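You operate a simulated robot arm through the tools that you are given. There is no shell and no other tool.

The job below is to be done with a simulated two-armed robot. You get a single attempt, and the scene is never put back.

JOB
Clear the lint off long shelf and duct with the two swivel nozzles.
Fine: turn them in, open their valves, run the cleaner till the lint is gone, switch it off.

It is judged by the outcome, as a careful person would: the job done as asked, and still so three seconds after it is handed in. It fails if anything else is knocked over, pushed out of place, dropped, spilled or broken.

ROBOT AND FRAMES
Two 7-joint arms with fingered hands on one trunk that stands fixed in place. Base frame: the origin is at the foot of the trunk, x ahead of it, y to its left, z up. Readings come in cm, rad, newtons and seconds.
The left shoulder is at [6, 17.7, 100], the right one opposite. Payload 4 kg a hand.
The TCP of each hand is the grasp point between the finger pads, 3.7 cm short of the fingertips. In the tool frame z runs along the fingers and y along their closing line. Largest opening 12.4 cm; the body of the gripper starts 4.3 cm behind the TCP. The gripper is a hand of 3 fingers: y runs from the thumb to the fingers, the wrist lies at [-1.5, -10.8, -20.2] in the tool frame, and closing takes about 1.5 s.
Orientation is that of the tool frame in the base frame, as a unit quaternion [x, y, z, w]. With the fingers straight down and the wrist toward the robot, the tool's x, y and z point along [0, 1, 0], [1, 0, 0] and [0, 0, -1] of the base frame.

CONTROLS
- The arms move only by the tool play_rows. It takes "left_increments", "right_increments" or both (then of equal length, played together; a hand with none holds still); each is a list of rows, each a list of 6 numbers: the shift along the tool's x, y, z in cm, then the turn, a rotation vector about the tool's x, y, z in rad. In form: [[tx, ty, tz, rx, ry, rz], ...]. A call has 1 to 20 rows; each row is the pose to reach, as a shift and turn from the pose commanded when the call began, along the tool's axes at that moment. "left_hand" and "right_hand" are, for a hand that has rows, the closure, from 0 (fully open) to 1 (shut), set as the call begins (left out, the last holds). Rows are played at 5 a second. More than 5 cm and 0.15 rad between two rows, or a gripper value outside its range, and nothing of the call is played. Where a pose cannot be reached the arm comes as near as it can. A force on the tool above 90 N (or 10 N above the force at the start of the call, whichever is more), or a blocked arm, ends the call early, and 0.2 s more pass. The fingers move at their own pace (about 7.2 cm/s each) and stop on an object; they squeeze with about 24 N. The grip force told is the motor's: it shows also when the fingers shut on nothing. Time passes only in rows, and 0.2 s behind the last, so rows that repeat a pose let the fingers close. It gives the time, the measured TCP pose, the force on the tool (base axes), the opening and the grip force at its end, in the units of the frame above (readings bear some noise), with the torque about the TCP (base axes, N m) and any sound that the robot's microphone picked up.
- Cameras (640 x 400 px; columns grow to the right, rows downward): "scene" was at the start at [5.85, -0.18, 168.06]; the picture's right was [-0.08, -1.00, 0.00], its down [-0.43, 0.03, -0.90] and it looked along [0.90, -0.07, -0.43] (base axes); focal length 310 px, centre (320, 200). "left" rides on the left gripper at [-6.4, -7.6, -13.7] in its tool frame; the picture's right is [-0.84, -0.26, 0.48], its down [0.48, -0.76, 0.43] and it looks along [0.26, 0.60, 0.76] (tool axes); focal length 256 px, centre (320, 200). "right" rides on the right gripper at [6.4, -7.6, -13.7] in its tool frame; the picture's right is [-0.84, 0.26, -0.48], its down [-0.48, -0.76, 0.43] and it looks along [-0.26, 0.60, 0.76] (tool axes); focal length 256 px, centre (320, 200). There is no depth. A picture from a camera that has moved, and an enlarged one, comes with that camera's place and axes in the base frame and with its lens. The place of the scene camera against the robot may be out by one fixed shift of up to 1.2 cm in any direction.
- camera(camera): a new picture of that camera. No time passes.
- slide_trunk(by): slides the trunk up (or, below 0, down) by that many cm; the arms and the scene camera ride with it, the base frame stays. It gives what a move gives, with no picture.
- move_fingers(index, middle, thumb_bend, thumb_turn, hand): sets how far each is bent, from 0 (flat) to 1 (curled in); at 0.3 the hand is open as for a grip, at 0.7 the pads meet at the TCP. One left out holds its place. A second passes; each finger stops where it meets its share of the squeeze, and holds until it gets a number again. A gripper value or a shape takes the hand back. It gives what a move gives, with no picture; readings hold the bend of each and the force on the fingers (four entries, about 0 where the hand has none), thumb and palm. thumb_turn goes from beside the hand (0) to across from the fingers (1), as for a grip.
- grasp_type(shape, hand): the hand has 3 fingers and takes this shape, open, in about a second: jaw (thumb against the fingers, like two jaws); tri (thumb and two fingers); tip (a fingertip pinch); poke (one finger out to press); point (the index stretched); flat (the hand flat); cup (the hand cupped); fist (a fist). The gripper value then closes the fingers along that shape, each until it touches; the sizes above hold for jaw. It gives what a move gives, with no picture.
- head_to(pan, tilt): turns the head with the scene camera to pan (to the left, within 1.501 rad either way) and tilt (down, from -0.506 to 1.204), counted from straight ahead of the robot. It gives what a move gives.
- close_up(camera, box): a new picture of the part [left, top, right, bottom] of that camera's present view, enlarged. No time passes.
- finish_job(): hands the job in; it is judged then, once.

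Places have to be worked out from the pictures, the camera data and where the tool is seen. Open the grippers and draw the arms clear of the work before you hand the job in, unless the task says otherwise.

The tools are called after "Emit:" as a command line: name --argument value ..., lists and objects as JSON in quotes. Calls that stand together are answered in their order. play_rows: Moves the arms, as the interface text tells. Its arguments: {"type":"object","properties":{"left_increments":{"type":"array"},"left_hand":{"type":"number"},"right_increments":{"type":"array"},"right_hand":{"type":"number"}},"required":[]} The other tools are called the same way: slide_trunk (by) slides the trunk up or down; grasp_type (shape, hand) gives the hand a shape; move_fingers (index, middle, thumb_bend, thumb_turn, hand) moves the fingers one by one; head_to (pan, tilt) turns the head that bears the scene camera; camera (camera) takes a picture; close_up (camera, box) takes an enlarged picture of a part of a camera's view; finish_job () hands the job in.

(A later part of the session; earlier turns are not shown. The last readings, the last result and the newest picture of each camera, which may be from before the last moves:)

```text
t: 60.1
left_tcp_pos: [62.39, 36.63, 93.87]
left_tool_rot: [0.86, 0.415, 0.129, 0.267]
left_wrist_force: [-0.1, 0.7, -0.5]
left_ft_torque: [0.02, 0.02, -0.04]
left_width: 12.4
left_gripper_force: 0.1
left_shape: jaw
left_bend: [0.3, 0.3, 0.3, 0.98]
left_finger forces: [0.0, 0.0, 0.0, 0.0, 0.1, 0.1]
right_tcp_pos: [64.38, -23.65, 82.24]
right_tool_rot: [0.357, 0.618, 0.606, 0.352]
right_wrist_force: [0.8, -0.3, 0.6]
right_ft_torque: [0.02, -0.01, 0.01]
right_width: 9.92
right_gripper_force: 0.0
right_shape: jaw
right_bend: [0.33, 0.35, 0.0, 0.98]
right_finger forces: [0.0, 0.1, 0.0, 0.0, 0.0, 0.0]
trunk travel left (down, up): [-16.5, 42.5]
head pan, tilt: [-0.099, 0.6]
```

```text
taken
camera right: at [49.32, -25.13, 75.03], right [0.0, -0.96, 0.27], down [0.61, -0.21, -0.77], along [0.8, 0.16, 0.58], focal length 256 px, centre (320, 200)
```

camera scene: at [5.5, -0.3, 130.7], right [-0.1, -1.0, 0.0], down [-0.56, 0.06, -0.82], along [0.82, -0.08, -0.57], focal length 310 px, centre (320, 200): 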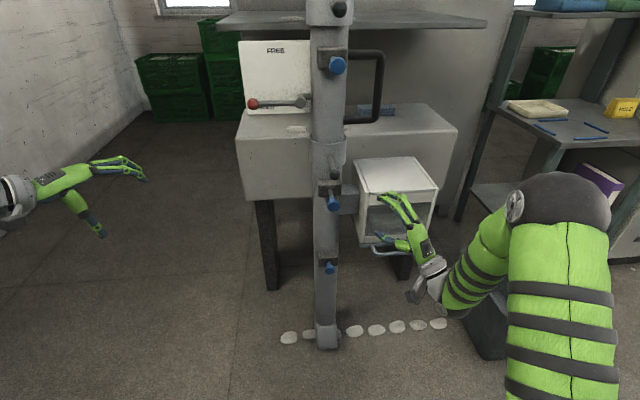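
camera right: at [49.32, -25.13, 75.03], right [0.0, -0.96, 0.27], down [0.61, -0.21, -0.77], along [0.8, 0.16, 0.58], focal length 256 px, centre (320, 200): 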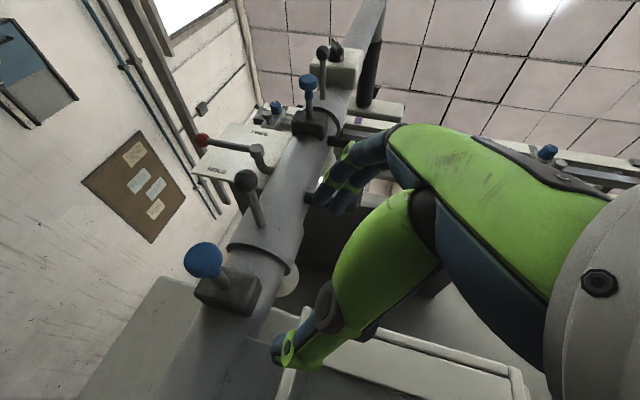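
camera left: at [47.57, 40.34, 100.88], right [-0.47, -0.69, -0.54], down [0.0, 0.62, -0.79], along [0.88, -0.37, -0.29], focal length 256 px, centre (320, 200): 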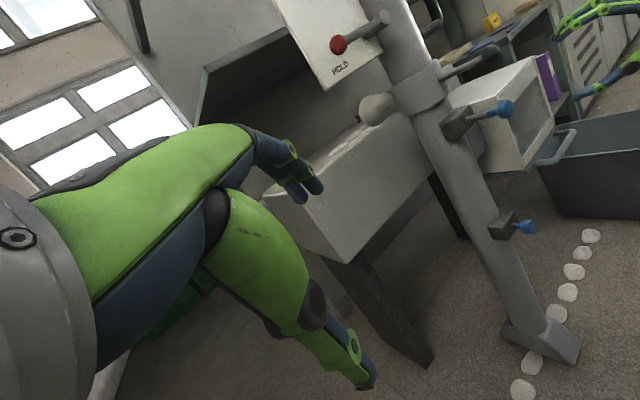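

Both nozzles are turned in and both valves are pulled out; the third (foot) valve stays shut. I draw the right hand back a little and raise the trunk 40 cm to work the switch.

Emit:
play_rows --right_increments '[[-1, 0, -2.5, 0, 0, 0], [-2, 0, -5, 0, 0, 0]]' --right_hand 1

Emit:
slide_trunk --by 20

Emit:
slide_trunk --by 20

Emit:
camera --camera "scene"

Emit:
camera --camera "right"

Emit:
camera --camera "left"

```text
t: 60.7
left_tcp_pos: [62.33, 36.51, 94.03]
left_tool_rot: [0.86, 0.415, 0.129, 0.267]
left_wrist_force: [0.0, -0.3, 0.9]
left_ft_torque: [0.03, -0.04, -0.01]
left_width: 12.4
left_gripper_force: 0.1
left_shape: jaw
left_bend: [0.3, 0.3, 0.3, 0.98]
left_finger forces: [0.1, 0.0, 0.0, 0.0, 0.0, 0.0]
right_tcp_pos: [60.72, -28.0, 82.26]
right_tool_rot: [0.356, 0.619, 0.606, 0.351]
right_wrist_force: [0.3, 0.6, -0.3]
right_ft_torque: [-0.03, 0.0, -0.02]
right_width: 2.25
right_gripper_force: 0.0
right_shape: jaw
right_bend: [0.62, 0.63, 0.63, 1.0]
right_finger forces: [0.0, 0.1, 0.0, 0.1, 0.1, 0.0]
trunk travel left (down, up): [-16.5, 42.5]
head pan, tilt: [-0.099, 0.6]
```

```text
t: 62.9
left_tcp_pos: [62.42, 36.55, 114.02]
left_tool_rot: [0.86, 0.415, 0.129, 0.266]
left_wrist_force: [0.5, -0.6, 0.0]
left_ft_torque: [-0.01, 0.04, -0.02]
left_width: 12.41
left_gripper_force: 0.2
left_shape: jaw
left_bend: [0.3, 0.3, 0.3, 0.98]
left_finger forces: [0.0, 0.0, 0.0, 0.0, 0.1, 0.0]
right_tcp_pos: [60.76, -28.18, 102.33]
right_tool_rot: [0.357, 0.618, 0.606, 0.352]
right_wrist_force: [0.2, 0.3, -0.6]
right_ft_torque: [0.0, 0.01, 0.01]
right_width: 0.01
right_gripper_force: 24.6
right_shape: jaw
right_bend: [0.7, 0.7, 0.71, 1.0]
right_finger forces: [0.0, 0.0, 0.0, 0.1, 0.0, 0.0]
trunk travel left (down, up): [-36.5, 22.5]
head pan, tilt: [-0.099, 0.6]
```

```text
t: 65.1
left_tcp_pos: [62.55, 36.47, 133.95]
left_tool_rot: [0.861, 0.415, 0.129, 0.266]
left_wrist_force: [0.7, -0.6, 0.1]
left_ft_torque: [0.02, -0.01, -0.01]
left_width: 12.41
left_gripper_force: 0.1
left_shape: jaw
left_bend: [0.3, 0.3, 0.3, 0.98]
left_finger forces: [0.1, 0.0, 0.1, 0.0, 0.0, 0.0]
right_tcp_pos: [60.75, -28.1, 122.31]
right_tool_rot: [0.357, 0.618, 0.606, 0.352]
right_wrist_force: [0.1, 0.3, 0.1]
right_ft_torque: [0.01, -0.02, -0.02]
right_width: 0.0
right_gripper_force: 24.0
right_shape: jaw
right_bend: [0.7, 0.7, 0.71, 1.0]
right_finger forces: [0.0, 0.0, 0.1, 0.0, 0.0, 0.1]
trunk travel left (down, up): [-56.5, 2.5]
head pan, tilt: [-0.099, 0.6]
```

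```text
taken
camera scene: at [5.51, -0.31, 170.69], right [-0.1, -1.0, 0.0], down [-0.56, 0.06, -0.82], along [0.82, -0.08, -0.57], focal length 310 px, centre (320, 200)
```

scene: 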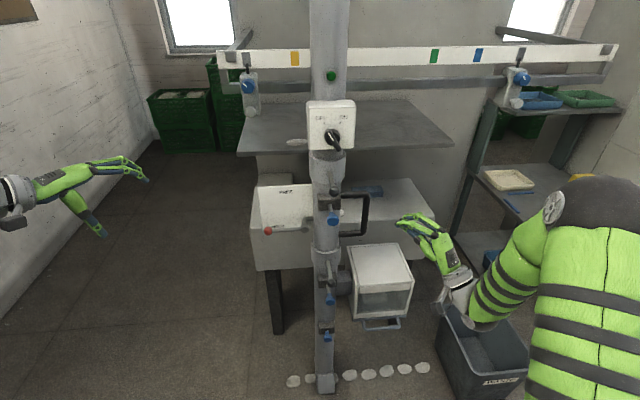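

```text
taken
camera right: at [45.75, -29.42, 115.07], right [0.0, -0.96, 0.27], down [0.61, -0.21, -0.77], along [0.8, 0.16, 0.58], focal length 256 px, centre (320, 200)
```

right: 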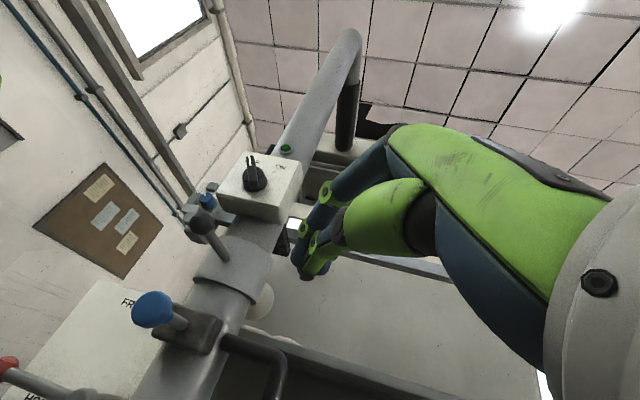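

```text
taken
camera left: at [47.6, 40.32, 140.87], right [-0.47, -0.69, -0.54], down [0.0, 0.62, -0.79], along [0.88, -0.37, -0.29], focal length 256 px, centre (320, 200)
```

left: 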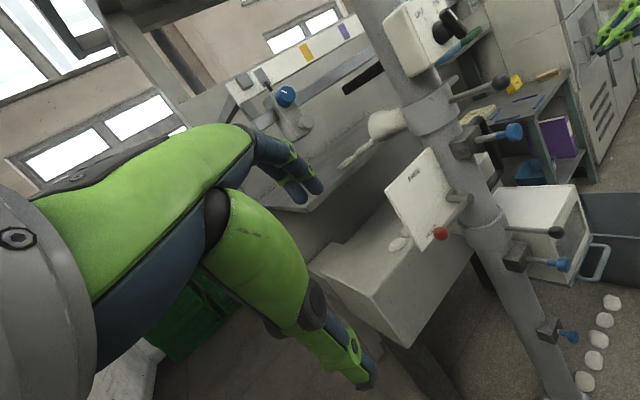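

Valves and levers hold their positions. I look closely at the switch from all three cameras.

Emit:
close_up --camera "left" --box '[380, 0, 500, 80]'

Emit:
close_up --camera "right" --box '[190, 120, 330, 220]'

Emit:
close_up --camera "scene" --box '[290, 90, 370, 160]'

```text
5.00 times, centred on (440, 40) of left
camera zoom: at [47.6, 40.32, 140.87], right [-0.47, -0.69, -0.54], down [0.0, 0.62, -0.79], along [0.88, -0.37, -0.29], focal length 1280 px, centre (-280, 1000)
```

zoom: 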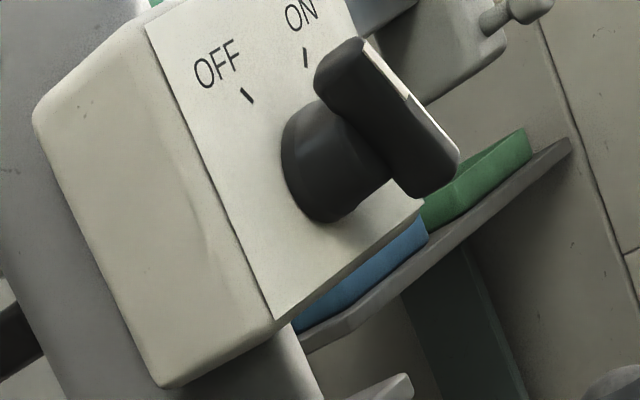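

```text
4.00 times, centred on (260, 170) of right
camera zoom: at [45.75, -29.42, 115.07], right [0.0, -0.96, 0.27], down [0.61, -0.21, -0.77], along [0.8, 0.16, 0.58], focal length 1024 px, centre (560, 320)
```

zoom: 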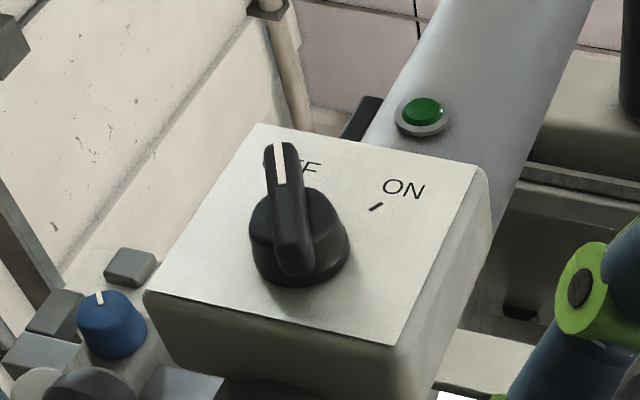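

```text
5.71 times, centred on (330, 125) of scene
camera zoom: at [5.51, -0.31, 170.69], right [-0.1, -1.0, 0.0], down [-0.56, 0.06, -0.82], along [0.82, -0.08, -0.57], focal length 1769 px, centre (263, 629)
```

zoom: 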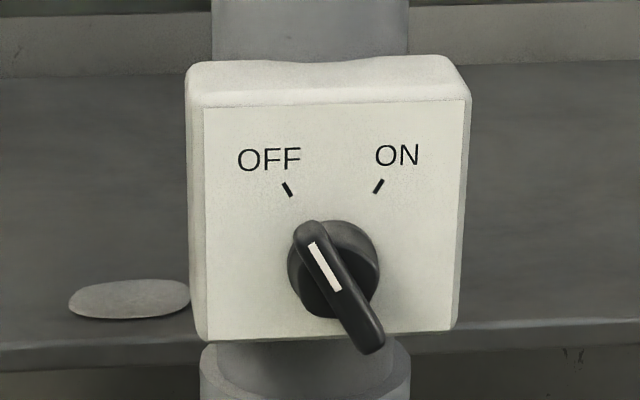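

The switch bar runs from (75.9,-12.7,136.8) to (75.9,-9.8,142.3), hub at about (-11.2, 139.5). I'll push its lower end leftward with the closed fingertips at z≈136.3, first positioning to its right.

Emit:
play_rows --right_increments '[[0, 3.5, 0, 0, 0, 0], [0, 7, 1, 0, 0, 0], [0, 10.5, 3, 0, 0, 0], [0, 14, 6, 0, 0, 0], [0, 14, 9, 0, 0, 0], [0, 14, 12, 0, 0, 0], [0, 14, 15.5, 0, 0, 0]]'

Emit:
close_up --camera "scene" --box '[280, 80, 400, 180]'

Emit:
camera --camera "right"

Emit:
close_up --camera "left" --box '[380, 0, 560, 110]'

```text
t: 66.7
left_tcp_pos: [62.56, 36.53, 133.92]
left_tool_rot: [0.86, 0.415, 0.128, 0.267]
left_wrist_force: [-0.5, 0.0, -0.1]
left_ft_torque: [0.05, 0.03, -0.05]
left_width: 12.38
left_gripper_force: 0.1
left_shape: jaw
left_bend: [0.3, 0.3, 0.3, 0.98]
left_finger forces: [0.0, 0.0, 0.0, 0.0, 0.0, 0.0]
right_tcp_pos: [74.87, -20.27, 135.72]
right_tool_rot: [0.357, 0.618, 0.605, 0.351]
right_wrist_force: [0.4, -0.1, 0.2]
right_ft_torque: [0.02, -0.05, 0.01]
right_width: 0.02
right_gripper_force: 23.7
right_shape: jaw
right_bend: [0.7, 0.7, 0.71, 1.0]
right_finger forces: [0.1, 0.0, 0.0, 0.0, 0.0, 0.0]
trunk travel left (down, up): [-56.5, 2.5]
head pan, tilt: [-0.099, 0.6]
```

```text
4.00 times, centred on (340, 130) of scene
camera zoom: at [5.6, -0.29, 170.69], right [-0.1, -0.99, 0.0], down [-0.56, 0.06, -0.82], along [0.82, -0.08, -0.57], focal length 1238 px, centre (240, 480)
```

zoom: 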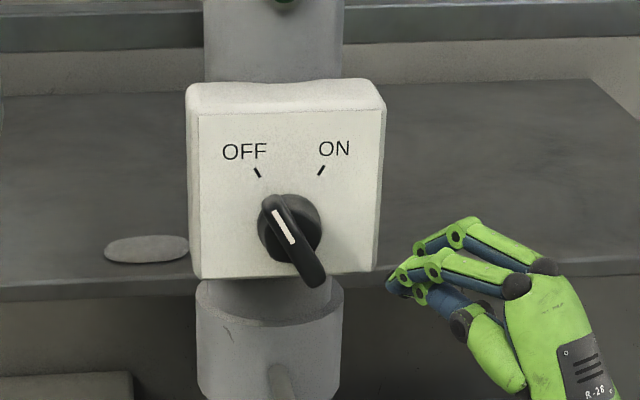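

```text
taken
camera right: at [59.83, -21.65, 128.65], right [0.0, -0.96, 0.27], down [0.61, -0.21, -0.77], along [0.8, 0.16, 0.58], focal length 256 px, centre (320, 200)
```

right: 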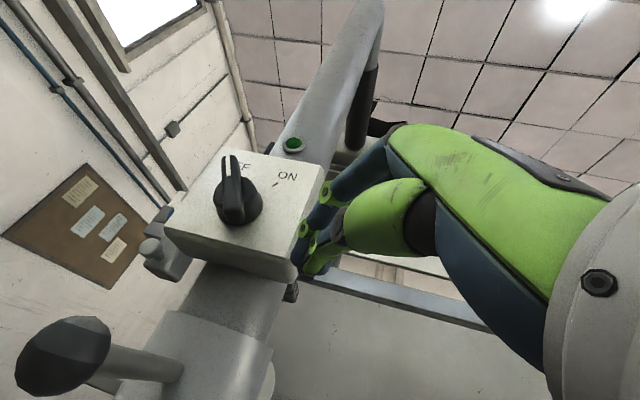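

```text
3.56 times, centred on (470, 55) of left
camera zoom: at [47.69, 40.32, 140.84], right [-0.47, -0.69, -0.54], down [0.0, 0.62, -0.79], along [0.88, -0.37, -0.29], focal length 910 px, centre (-213, 716)
```

zoom: 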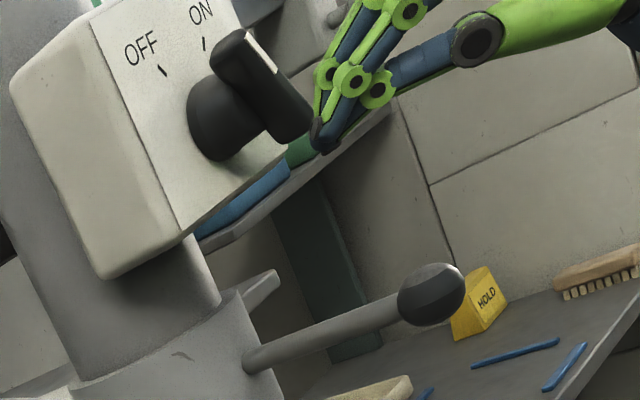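

Fingertips are at the right height just right of the bar. I slide left toward the bar's lower end in small steps.

Emit:
play_rows --right_increments '[[1.5, 0.4, 0.2, 0, 0, 0], [3.04, 0.5, 0.75, 0, 0, 0], [3.9, 0.5, 1.25, 0, 0, 0]]'

Emit:
close_up --camera "scene" --box '[280, 80, 400, 180]'

Emit:
close_up --camera "left" --box '[380, 0, 560, 110]'

```text
t: 67.5
left_tcp_pos: [62.49, 36.59, 133.97]
left_tool_rot: [0.86, 0.415, 0.129, 0.267]
left_wrist_force: [-0.2, 0.5, 0.2]
left_ft_torque: [-0.03, -0.02, -0.03]
left_width: 12.4
left_gripper_force: 0.0
left_shape: jaw
left_bend: [0.3, 0.3, 0.3, 0.98]
left_finger forces: [0.0, 0.0, 0.1, 0.0, 0.1, 0.0]
right_tcp_pos: [73.6, -16.0, 136.56]
right_tool_rot: [0.357, 0.618, 0.606, 0.351]
right_wrist_force: [-0.8, -0.4, -1.8]
right_ft_torque: [-0.04, 0.02, -0.02]
right_width: 0.01
right_gripper_force: 24.4
right_shape: jaw
right_bend: [0.7, 0.7, 0.71, 1.0]
right_finger forces: [0.0, 0.0, 0.0, 0.0, 0.1, 0.0]
trunk travel left (down, up): [-56.5, 2.5]
head pan, tilt: [-0.099, 0.6]
```

```text
4.00 times, centred on (340, 130) of scene
camera zoom: at [5.52, -0.32, 170.69], right [-0.1, -0.99, 0.0], down [-0.56, 0.06, -0.82], along [0.82, -0.08, -0.57], focal length 1238 px, centre (240, 480)
```

zoom: 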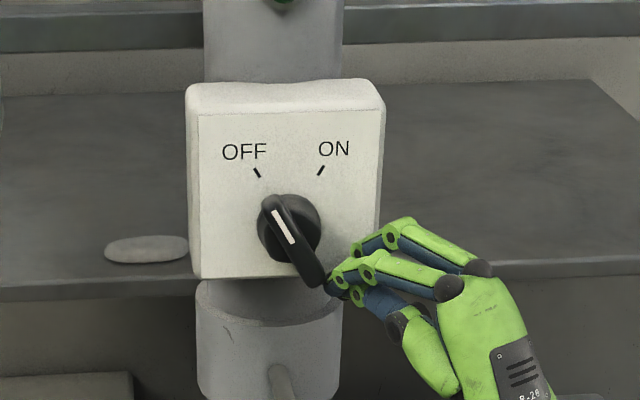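

```text
3.56 times, centred on (470, 55) of left
camera zoom: at [47.62, 40.31, 140.87], right [-0.47, -0.69, -0.54], down [0.0, 0.62, -0.79], along [0.88, -0.37, -0.29], focal length 910 px, centre (-213, 716)
```

zoom: 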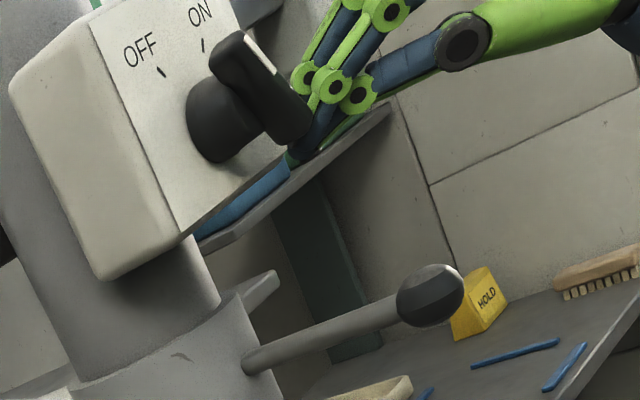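

Fingers touch the bar's lower right end. I push left ~3 cm to swing the pointer to ON.

Emit:
play_rows --right_increments '[[0.6, -0.1, 0.35, 0, 0, 0], [1.2, -0.2, 0.7, 0, 0, 0], [1.8, -0.2, 1.05, 0, 0, 0], [2.4, -0.2, 1.4, 0, 0, 0]]'

Emit:
close_up --camera "scene" --box '[280, 80, 400, 180]'

Emit:
close_up --camera "left" --box '[310, 0, 560, 160]'

```text
t: 68.5
left_tcp_pos: [62.52, 36.46, 133.93]
left_tool_rot: [0.861, 0.415, 0.129, 0.266]
left_wrist_force: [0.1, -0.2, 0.3]
left_ft_torque: [-0.01, 0.03, 0.01]
left_width: 12.38
left_gripper_force: 0.0
left_shape: jaw
left_bend: [0.3, 0.3, 0.3, 0.98]
left_finger forces: [0.0, 0.0, 0.0, 0.0, 0.1, 0.0]
right_tcp_pos: [73.57, -13.38, 136.44]
right_tool_rot: [0.357, 0.617, 0.606, 0.352]
right_wrist_force: [-2.7, -3.6, -3.0]
right_ft_torque: [0.0, 0.05, -0.04]
right_width: 0.0
right_gripper_force: 23.9
right_shape: jaw
right_bend: [0.7, 0.7, 0.71, 1.0]
right_finger forces: [0.0, 4.0, 0.0, 0.1, 0.1, 0.0]
trunk travel left (down, up): [-56.5, 2.5]
head pan, tilt: [-0.099, 0.6]
```

```text
4.00 times, centred on (340, 130) of scene
camera zoom: at [5.48, -0.41, 170.71], right [-0.1, -0.99, 0.0], down [-0.56, 0.06, -0.82], along [0.82, -0.08, -0.57], focal length 1238 px, centre (240, 480)
```

zoom: 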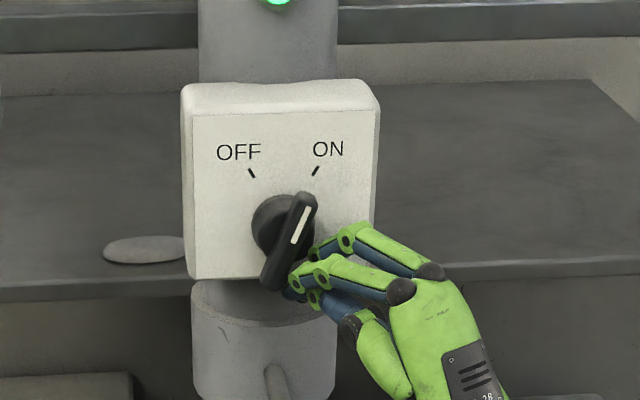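

```text
2.50 times, centred on (435, 80) of left
camera zoom: at [47.59, 40.22, 140.92], right [-0.47, -0.69, -0.54], down [0.0, 0.62, -0.79], along [0.88, -0.37, -0.29], focal length 640 px, centre (32, 500)
```

zoom: 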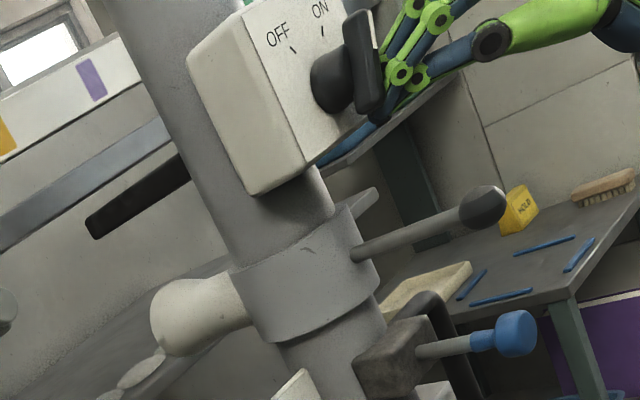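

The switch is ON and the lamp is bright green. I back the hand off to the right and watch the lint and whether the column moves.

Emit:
play_rows --right_increments '[[-2, 0, -1, 0, 0, 0], [-4, 0, -3, 0, 0, 0], [-5, 0, -6, 0, 0, 0]]'

Emit:
camera --camera "scene"

Emit:
camera --camera "left"

Emit:
close_up --camera "scene" --box '[230, 80, 470, 240]'

```text
t: 69.3
left_tcp_pos: [62.36, 36.46, 134.05]
left_tool_rot: [0.861, 0.415, 0.129, 0.266]
left_wrist_force: [-0.3, 0.2, 0.6]
left_ft_torque: [0.01, -0.03, 0.03]
left_width: 12.42
left_gripper_force: 0.1
left_shape: jaw
left_bend: [0.3, 0.3, 0.3, 0.98]
left_finger forces: [0.0, 0.0, 0.0, 0.0, 0.0, 0.0]
right_tcp_pos: [70.88, -20.7, 136.33]
right_tool_rot: [0.355, 0.618, 0.607, 0.351]
right_wrist_force: [0.4, -0.4, -0.3]
right_ft_torque: [0.0, -0.03, 0.03]
right_width: 0.01
right_gripper_force: 24.2
right_shape: jaw
right_bend: [0.7, 0.7, 0.71, 1.0]
right_finger forces: [0.0, 0.0, 0.0, 0.0, 0.0, 0.1]
trunk travel left (down, up): [-56.5, 2.5]
head pan, tilt: [-0.099, 0.6]
```

```text
taken
camera scene: at [5.43, -0.37, 170.7], right [-0.1, -1.0, 0.0], down [-0.56, 0.06, -0.83], along [0.82, -0.08, -0.56], focal length 310 px, centre (320, 200)
```

scene: 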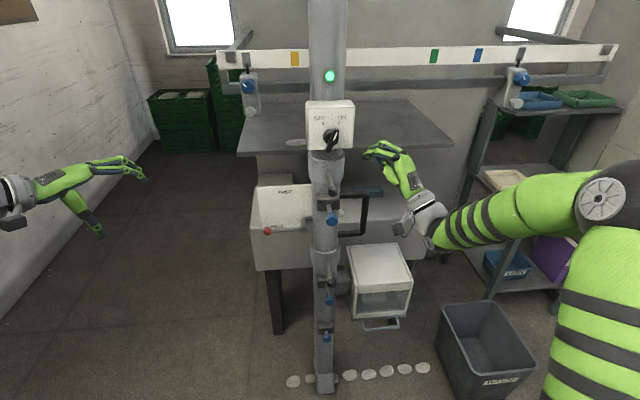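

```text
taken
camera left: at [47.52, 40.28, 140.92], right [-0.47, -0.69, -0.54], down [0.0, 0.62, -0.79], along [0.88, -0.37, -0.29], focal length 256 px, centre (320, 200)
```

left: 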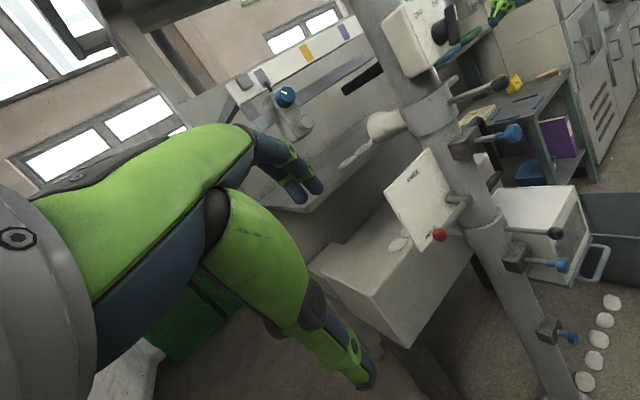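

```text
2.50 times, centred on (350, 160) of scene
camera zoom: at [5.43, -0.37, 170.7], right [-0.1, -1.0, 0.0], down [-0.56, 0.06, -0.83], along [0.82, -0.08, -0.56], focal length 774 px, centre (245, 300)
```

zoom: 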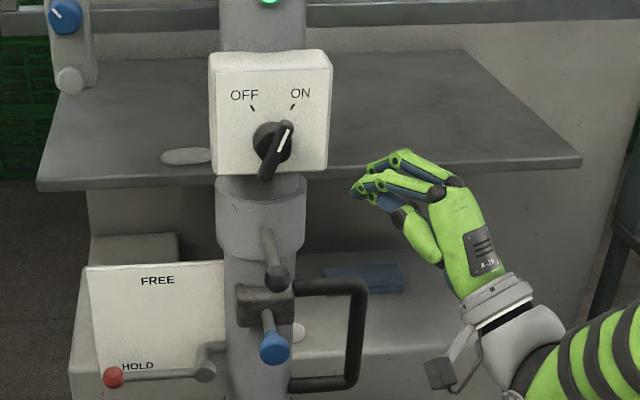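

Cleaner is on and the lint is still there just now. I wait a few seconds with the arms still and compare.

Emit:
play_rows --right_increments '[[0, 0, 0, 0, 0, 0], [0, 0, 0, 0, 0, 0], [0, 0, 0, 0, 0, 0], [0, 0, 0, 0, 0, 0], [0, 0, 0, 0, 0, 0], [0, 0, 0, 0, 0, 0], [0, 0, 0, 0, 0, 0], [0, 0, 0, 0, 0, 0], [0, 0, 0, 0, 0, 0], [0, 0, 0, 0, 0, 0]]'

Emit:
close_up --camera "scene" --box '[230, 80, 470, 240]'

Emit:
close_up --camera "left" --box '[300, 60, 560, 280]'

```text
t: 71.5
left_tcp_pos: [62.36, 36.54, 133.95]
left_tool_rot: [0.86, 0.415, 0.129, 0.267]
left_wrist_force: [-1.0, -0.7, 0.0]
left_ft_torque: [0.01, 0.01, -0.01]
left_width: 12.41
left_gripper_force: 0.1
left_shape: jaw
left_bend: [0.3, 0.3, 0.3, 0.98]
left_finger forces: [0.1, 0.0, 0.0, 0.0, 0.0, 0.0]
right_tcp_pos: [70.84, -20.77, 136.24]
right_tool_rot: [0.357, 0.618, 0.606, 0.352]
right_wrist_force: [-0.9, -0.4, 0.1]
right_ft_torque: [-0.02, -0.02, 0.0]
right_width: 0.0
right_gripper_force: 23.6
right_shape: jaw
right_bend: [0.7, 0.7, 0.71, 1.0]
right_finger forces: [0.0, 0.0, 0.1, 0.0, 0.0, 0.1]
trunk travel left (down, up): [-56.5, 2.5]
head pan, tilt: [-0.099, 0.6]
```

```text
2.50 times, centred on (350, 160) of scene
camera zoom: at [5.5, -0.31, 170.7], right [-0.1, -1.0, 0.0], down [-0.56, 0.06, -0.82], along [0.82, -0.08, -0.57], focal length 774 px, centre (245, 300)
```

zoom: 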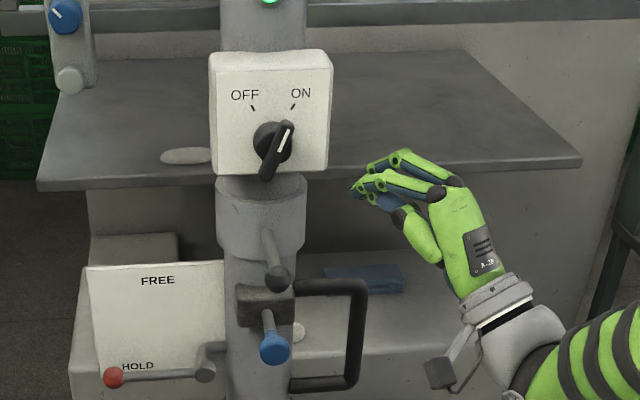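

```text
1.82 times, centred on (430, 170) of left
camera zoom: at [47.59, 40.32, 140.88], right [-0.47, -0.69, -0.54], down [0.0, 0.62, -0.79], along [0.88, -0.37, -0.29], focal length 465 px, centre (120, 254)
```

zoom: 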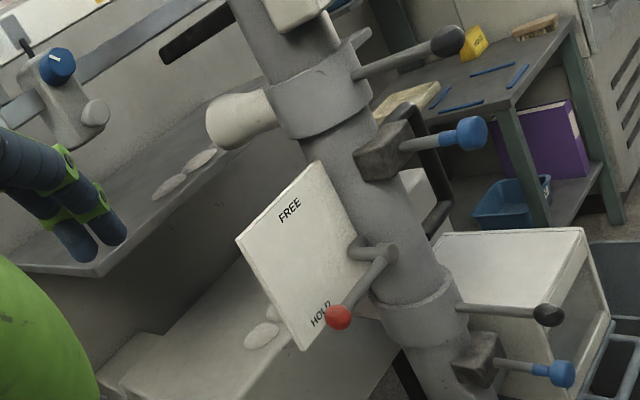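

The column is still and the lint seen from the left is unchanged. I raise the left hand's camera for a view over the shelf in front of the nozzle, letting more time pass.

Emit:
play_rows --left_increments '[[1.5, 2.9, -0.9, 0, 0, 0], [3, 5.8, -1.8, 0, 0, 0], [4.5, 8.7, -2.8, 0, 0, 0], [6, 11.6, -3.7, 0, 0, 0], [7.5, 14.5, -4.6, 0, 0, 0]]'

Emit:
camera --camera "left"

Emit:
camera --camera "scene"

```text
t: 72.7
left_tcp_pos: [74.61, 36.73, 145.76]
left_tool_rot: [0.86, 0.415, 0.129, 0.266]
left_wrist_force: [0.7, 0.4, -0.3]
left_ft_torque: [0.0, 0.0, 0.01]
left_width: 12.38
left_gripper_force: 0.1
left_shape: jaw
left_bend: [0.3, 0.3, 0.3, 0.98]
left_finger forces: [0.0, 0.0, 0.1, 0.0, 0.0, 0.0]
right_tcp_pos: [70.94, -20.71, 136.35]
right_tool_rot: [0.357, 0.618, 0.606, 0.351]
right_wrist_force: [0.4, 0.2, -1.0]
right_ft_torque: [0.01, 0.01, -0.02]
right_width: 0.0
right_gripper_force: 23.8
right_shape: jaw
right_bend: [0.7, 0.7, 0.71, 1.0]
right_finger forces: [0.0, 0.0, 0.0, 0.0, 0.1, 0.0]
trunk travel left (down, up): [-56.5, 2.5]
head pan, tilt: [-0.099, 0.6]
```

```text
taken
camera left: at [59.62, 40.38, 152.8], right [-0.47, -0.69, -0.54], down [0.0, 0.62, -0.79], along [0.88, -0.37, -0.29], focal length 256 px, centre (320, 200)
```

left: 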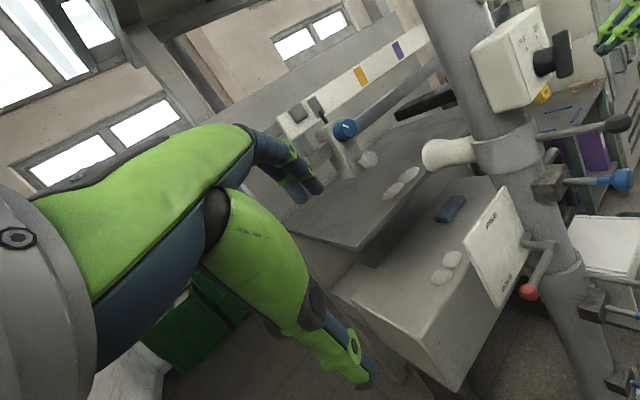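

```text
taken
camera scene: at [5.57, -0.33, 170.69], right [-0.1, -1.0, 0.0], down [-0.56, 0.06, -0.82], along [0.82, -0.08, -0.57], focal length 310 px, centre (320, 200)
```

scene: 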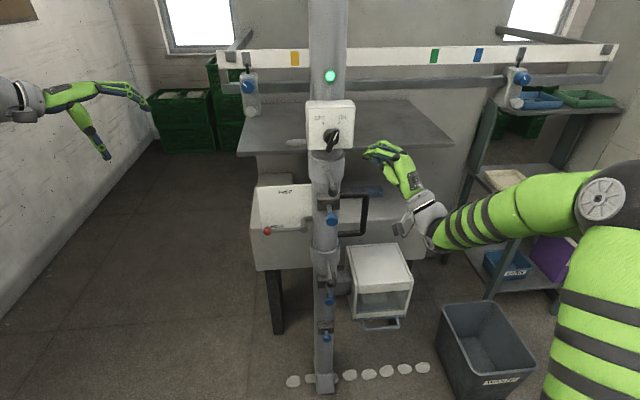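

Emit:
close_up --camera "left" --box '[340, 80, 520, 210]'

Emit:
close_up --camera "left" --box '[400, 160, 600, 320]'

Emit:
close_up --camera "scene" --box '[200, 30, 360, 130]'

```text
3.08 times, centred on (430, 145) of left
camera zoom: at [59.62, 40.38, 152.8], right [-0.47, -0.69, -0.54], down [0.0, 0.62, -0.79], along [0.88, -0.37, -0.29], focal length 788 px, centre (-18, 369)
```

zoom: 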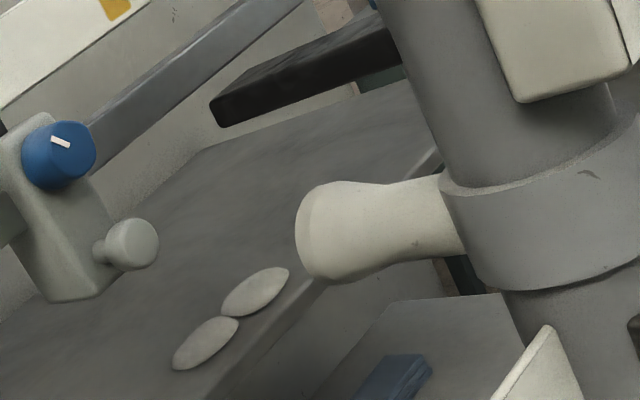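

```text
2.50 times, centred on (500, 240) of left
camera zoom: at [59.62, 40.38, 152.8], right [-0.47, -0.69, -0.54], down [0.0, 0.62, -0.79], along [0.88, -0.37, -0.29], focal length 640 px, centre (-130, 100)
```

zoom: 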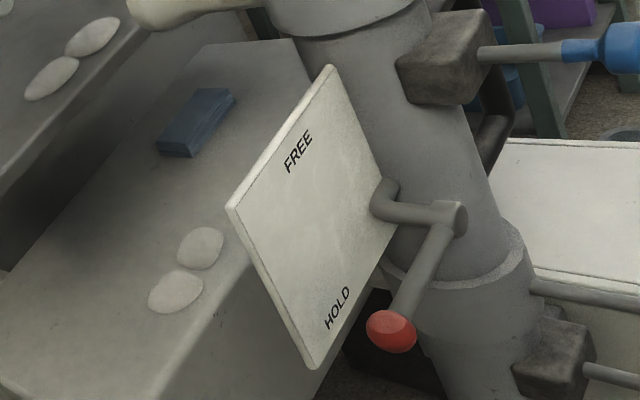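

```text
4.00 times, centred on (280, 80) of scene
camera zoom: at [5.57, -0.33, 170.69], right [-0.1, -1.0, 0.0], down [-0.56, 0.06, -0.82], along [0.82, -0.08, -0.57], focal length 1238 px, centre (480, 680)
```

zoom: 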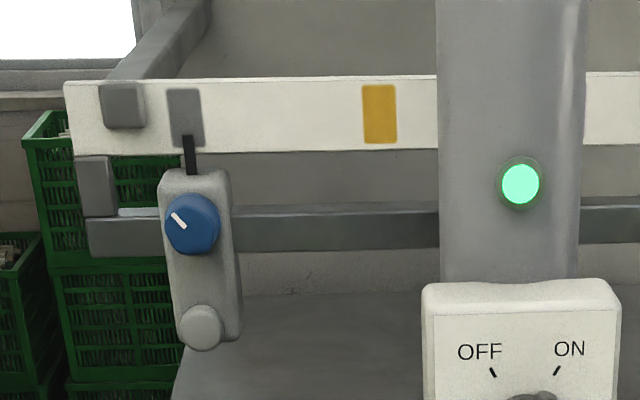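

Two shelf lumps and two duct lumps are visible from the left, close to the nozzle line. I let 4 more seconds pass and compare.

Emit:
play_rows --left_increments '[[0, 0, 0, 0, 0, 0], [0, 0, 0, 0, 0, 0], [0, 0, 0, 0, 0, 0], [0, 0, 0, 0, 0, 0], [0, 0, 0, 0, 0, 0], [0, 0, 0, 0, 0, 0], [0, 0, 0, 0, 0, 0], [0, 0, 0, 0, 0, 0], [0, 0, 0, 0, 0, 0], [0, 0, 0, 0, 0, 0], [0, 0, 0, 0, 0, 0], [0, 0, 0, 0, 0, 0], [0, 0, 0, 0, 0, 0], [0, 0, 0, 0, 0, 0], [0, 0, 0, 0, 0, 0], [0, 0, 0, 0, 0, 0], [0, 0, 0, 0, 0, 0], [0, 0, 0, 0, 0, 0], [0, 0, 0, 0, 0, 0], [0, 0, 0, 0, 0, 0]]'

Emit:
close_up --camera "left" --box '[340, 80, 600, 320]'

Emit:
close_up --camera "scene" --box '[230, 80, 470, 240]'

```text
t: 76.9
left_tcp_pos: [74.43, 36.63, 145.86]
left_tool_rot: [0.86, 0.415, 0.13, 0.267]
left_wrist_force: [0.4, 1.4, -0.5]
left_ft_torque: [0.02, 0.01, 0.02]
left_width: 12.4
left_gripper_force: 0.1
left_shape: jaw
left_bend: [0.3, 0.3, 0.3, 0.98]
left_finger forces: [0.0, 0.1, 0.0, 0.0, 0.1, 0.1]
right_tcp_pos: [70.87, -20.85, 136.25]
right_tool_rot: [0.357, 0.618, 0.605, 0.352]
right_wrist_force: [0.6, 0.8, 0.4]
right_ft_torque: [-0.02, 0.04, -0.01]
right_width: 0.0
right_gripper_force: 23.7
right_shape: jaw
right_bend: [0.7, 0.7, 0.71, 1.0]
right_finger forces: [0.0, 0.1, 0.0, 0.1, 0.0, 0.0]
trunk travel left (down, up): [-56.5, 2.5]
head pan, tilt: [-0.099, 0.6]
```

```text
1.67 times, centred on (470, 200) of left
camera zoom: at [59.54, 40.38, 152.79], right [-0.47, -0.69, -0.54], down [0.0, 0.62, -0.79], along [0.88, -0.37, -0.29], focal length 427 px, centre (70, 200)
```

zoom: 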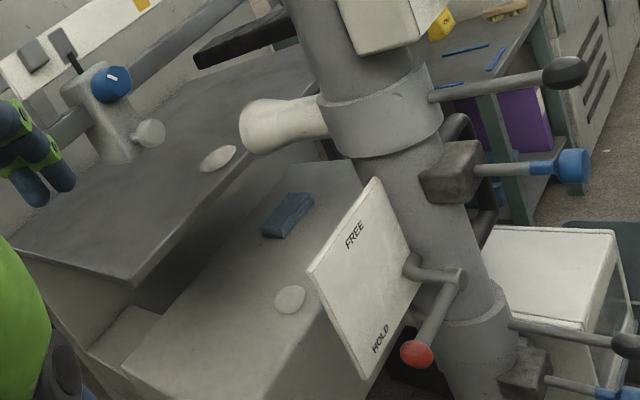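

```text
2.50 times, centred on (350, 160) of scene
camera zoom: at [5.5, -0.31, 170.7], right [-0.1, -1.0, 0.0], down [-0.56, 0.06, -0.82], along [0.82, -0.08, -0.57], focal length 774 px, centre (245, 300)
```

zoom: 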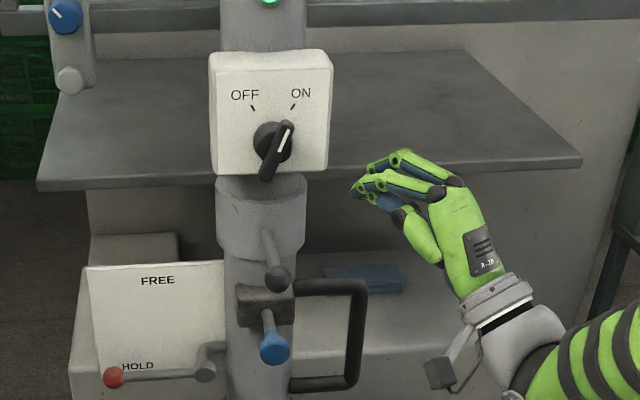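

It works: the lint is vanishing (one visible lump left on each). I wait on.

Emit:
play_rows --left_increments '[[0, 0, 0, 0, 0, 0], [0, 0, 0, 0, 0, 0], [0, 0, 0, 0, 0, 0], [0, 0, 0, 0, 0, 0], [0, 0, 0, 0, 0, 0], [0, 0, 0, 0, 0, 0], [0, 0, 0, 0, 0, 0], [0, 0, 0, 0, 0, 0], [0, 0, 0, 0, 0, 0], [0, 0, 0, 0, 0, 0], [0, 0, 0, 0, 0, 0], [0, 0, 0, 0, 0, 0]]'

Emit:
close_up --camera "left" --box '[340, 80, 600, 320]'

Emit:
close_up --camera "scene" --box '[230, 80, 470, 240]'

```text
t: 79.5
left_tcp_pos: [74.34, 36.61, 145.82]
left_tool_rot: [0.86, 0.415, 0.129, 0.267]
left_wrist_force: [-0.5, 1.0, 0.5]
left_ft_torque: [0.0, -0.01, 0.02]
left_width: 12.41
left_gripper_force: 0.1
left_shape: jaw
left_bend: [0.3, 0.3, 0.3, 0.98]
left_finger forces: [0.1, 0.0, 0.0, 0.0, 0.0, 0.0]
right_tcp_pos: [70.85, -20.75, 136.23]
right_tool_rot: [0.357, 0.618, 0.605, 0.352]
right_wrist_force: [-0.2, -0.2, 0.3]
right_ft_torque: [-0.03, 0.01, -0.01]
right_width: 0.0
right_gripper_force: 24.1
right_shape: jaw
right_bend: [0.7, 0.7, 0.71, 1.0]
right_finger forces: [0.0, 0.0, 0.0, 0.1, 0.0, 0.0]
trunk travel left (down, up): [-56.5, 2.5]
head pan, tilt: [-0.099, 0.6]
```

```text
1.67 times, centred on (470, 200) of left
camera zoom: at [59.54, 40.38, 152.79], right [-0.47, -0.69, -0.54], down [0.0, 0.62, -0.79], along [0.88, -0.37, -0.29], focal length 427 px, centre (70, 200)
```

zoom: 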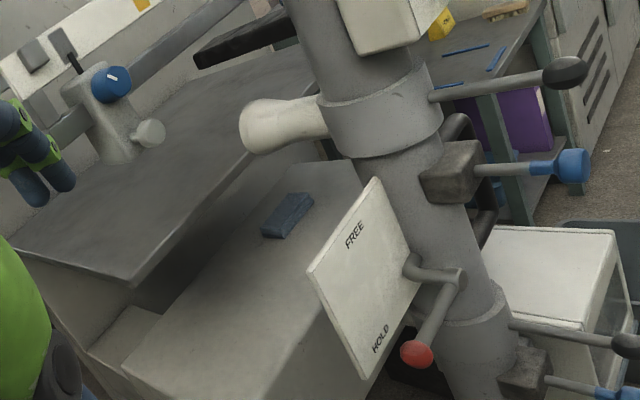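

```text
2.50 times, centred on (350, 160) of scene
camera zoom: at [5.5, -0.31, 170.7], right [-0.1, -1.0, 0.0], down [-0.56, 0.06, -0.82], along [0.82, -0.08, -0.57], focal length 774 px, centre (245, 300)
```

zoom: 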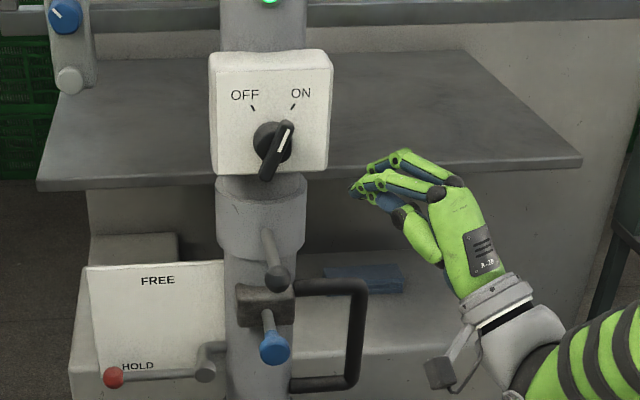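

From this side all lint is gone. To be sure about the part hidden behind the column, I back the right hand off and pitch its camera down to look from the right.

Emit:
play_rows --right_increments '[[-0.5, 0.5, -1, 0.122, 0, 0], [-1, 1, -2, 0.244, 0, 0], [-1.5, 1.5, -3, 0.367, 0, 0], [-2, 2, -4, 0.489, 0, 0], [-2.5, 2.5, -5, 0.611, 0, 0], [-3, 3, -6, 0.733, 0, 0], [-3.5, 3.5, -7, 0.856, 0, 0], [-4, 4, -8, 0.978, 0, 0], [-4.5, 4.5, -8, 1.1, 0, 0]]'

Emit:
camera --camera "right"

Emit:
camera --camera "scene"

```text
t: 81.5
left_tcp_pos: [74.56, 36.62, 145.9]
left_tool_rot: [0.861, 0.414, 0.128, 0.266]
left_wrist_force: [-0.8, -0.1, 0.1]
left_ft_torque: [-0.03, 0.01, 0.01]
left_width: 12.4
left_gripper_force: 0.0
left_shape: jaw
left_bend: [0.3, 0.3, 0.3, 0.98]
left_finger forces: [0.1, 0.1, 0.0, 0.0, 0.0, 0.0]
right_tcp_pos: [66.17, -28.29, 140.84]
right_tool_rot: [0.489, 0.843, 0.193, 0.115]
right_wrist_force: [0.3, 0.3, -0.2]
right_ft_torque: [-0.01, 0.02, 0.0]
right_width: 0.01
right_gripper_force: 23.7
right_shape: jaw
right_bend: [0.7, 0.7, 0.71, 1.0]
right_finger forces: [0.0, 0.0, 0.0, 0.0, 0.1, 0.1]
trunk travel left (down, up): [-56.5, 2.5]
head pan, tilt: [-0.099, 0.6]
```

```text
taken
camera right: at [51.96, -29.2, 150.02], right [0.43, -0.71, 0.55], down [-0.19, -0.67, -0.72], along [0.88, 0.21, -0.42], focal length 256 px, centre (320, 200)
```

right: 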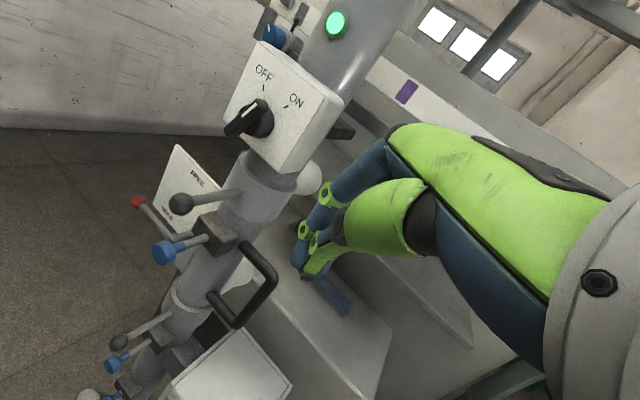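

```text
taken
camera scene: at [5.57, -0.29, 170.69], right [-0.1, -0.99, 0.0], down [-0.56, 0.06, -0.82], along [0.82, -0.08, -0.57], focal length 310 px, centre (320, 200)
```

scene: 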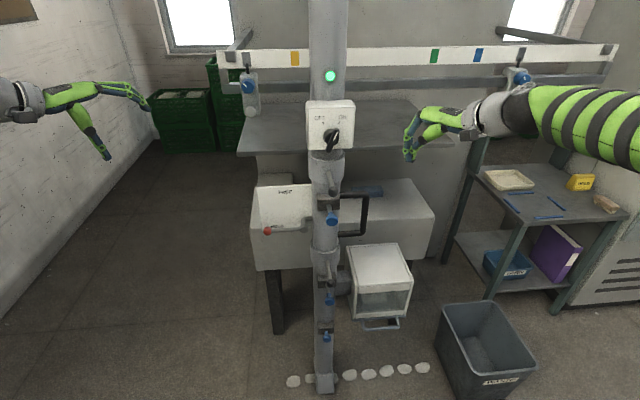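

Emit:
close_up --camera "right" --box '[210, 100, 410, 320]'

Emit:
close_up --camera "scene" --box '[240, 100, 440, 240]'

```text
1.82 times, centred on (310, 210) of right
camera zoom: at [51.96, -29.2, 150.02], right [0.43, -0.71, 0.55], down [-0.19, -0.67, -0.72], along [0.88, 0.21, -0.42], focal length 465 px, centre (338, 182)
```

zoom: 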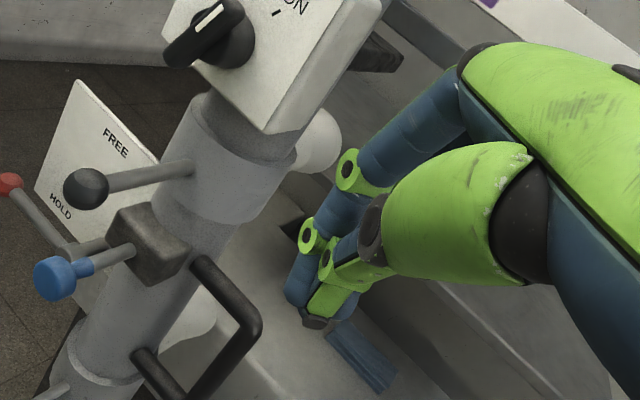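

```text
2.86 times, centred on (340, 170) of scene
camera zoom: at [5.57, -0.29, 170.69], right [-0.1, -0.99, 0.0], down [-0.56, 0.06, -0.82], along [0.82, -0.08, -0.57], focal length 884 px, centre (263, 286)
```

zoom: 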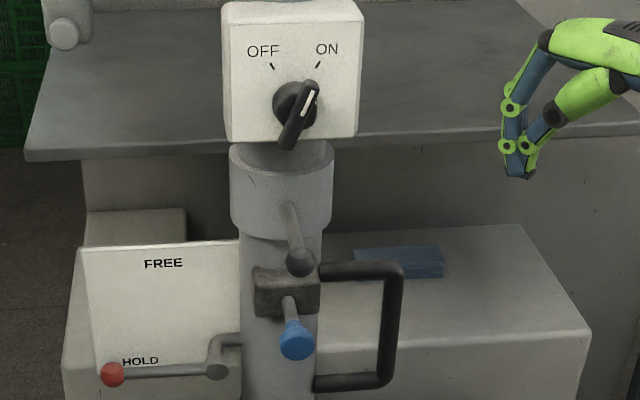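

The hand hides part of the shelf; I yaw it to the right to clear the view.

Emit:
play_rows --right_increments '[[0, 0, 0, 0, -0.06, 0.12], [0, 0, 0, 0, -0.12, 0.24], [0, 0, 0, 0, -0.18, 0.36], [0, 0, 0, 0, -0.24, 0.48]]'

Emit:
camera --camera "right"

Emit:
close_up --camera "right" --box '[160, 80, 360, 260]'

```text
t: 82.5
left_tcp_pos: [74.38, 36.59, 145.76]
left_tool_rot: [0.86, 0.415, 0.13, 0.267]
left_wrist_force: [0.3, 1.5, 0.2]
left_ft_torque: [0.02, 0.01, 0.0]
left_width: 12.39
left_gripper_force: 0.1
left_shape: jaw
left_bend: [0.3, 0.3, 0.3, 0.98]
left_finger forces: [0.0, 0.0, 0.0, 0.1, 0.0, 0.1]
right_tcp_pos: [66.14, -28.52, 140.94]
right_tool_rot: [0.694, 0.684, 0.155, 0.164]
right_wrist_force: [0.6, -0.3, 0.2]
right_ft_torque: [0.03, -0.02, 0.0]
right_width: 0.02
right_gripper_force: 23.9
right_shape: jaw
right_bend: [0.7, 0.7, 0.71, 1.0]
right_finger forces: [0.1, 0.0, 0.0, 0.0, 0.1, 0.0]
trunk travel left (down, up): [-56.5, 2.5]
head pan, tilt: [-0.099, 0.6]
```

```text
taken
camera right: at [53.55, -21.82, 150.04], right [0.01, -0.83, 0.55], down [-0.5, -0.48, -0.72], along [0.87, -0.27, -0.42], focal length 256 px, centre (320, 200)
```

right: 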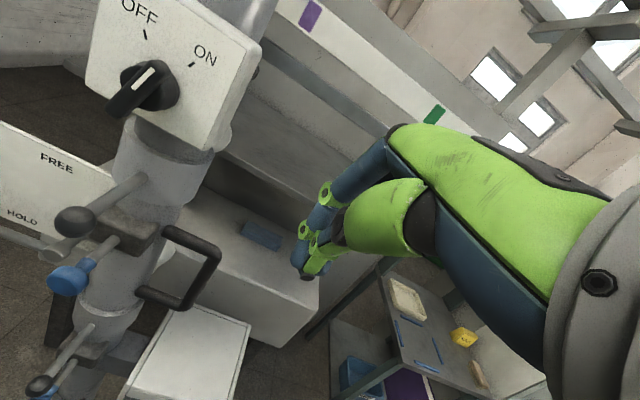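

```text
2.22 times, centred on (260, 170) of right
camera zoom: at [53.55, -21.82, 150.04], right [0.01, -0.83, 0.55], down [-0.5, -0.48, -0.72], along [0.87, -0.27, -0.42], focal length 569 px, centre (453, 267)
```

zoom: 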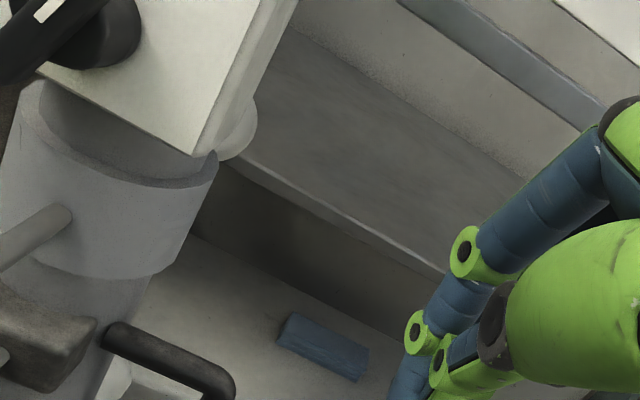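

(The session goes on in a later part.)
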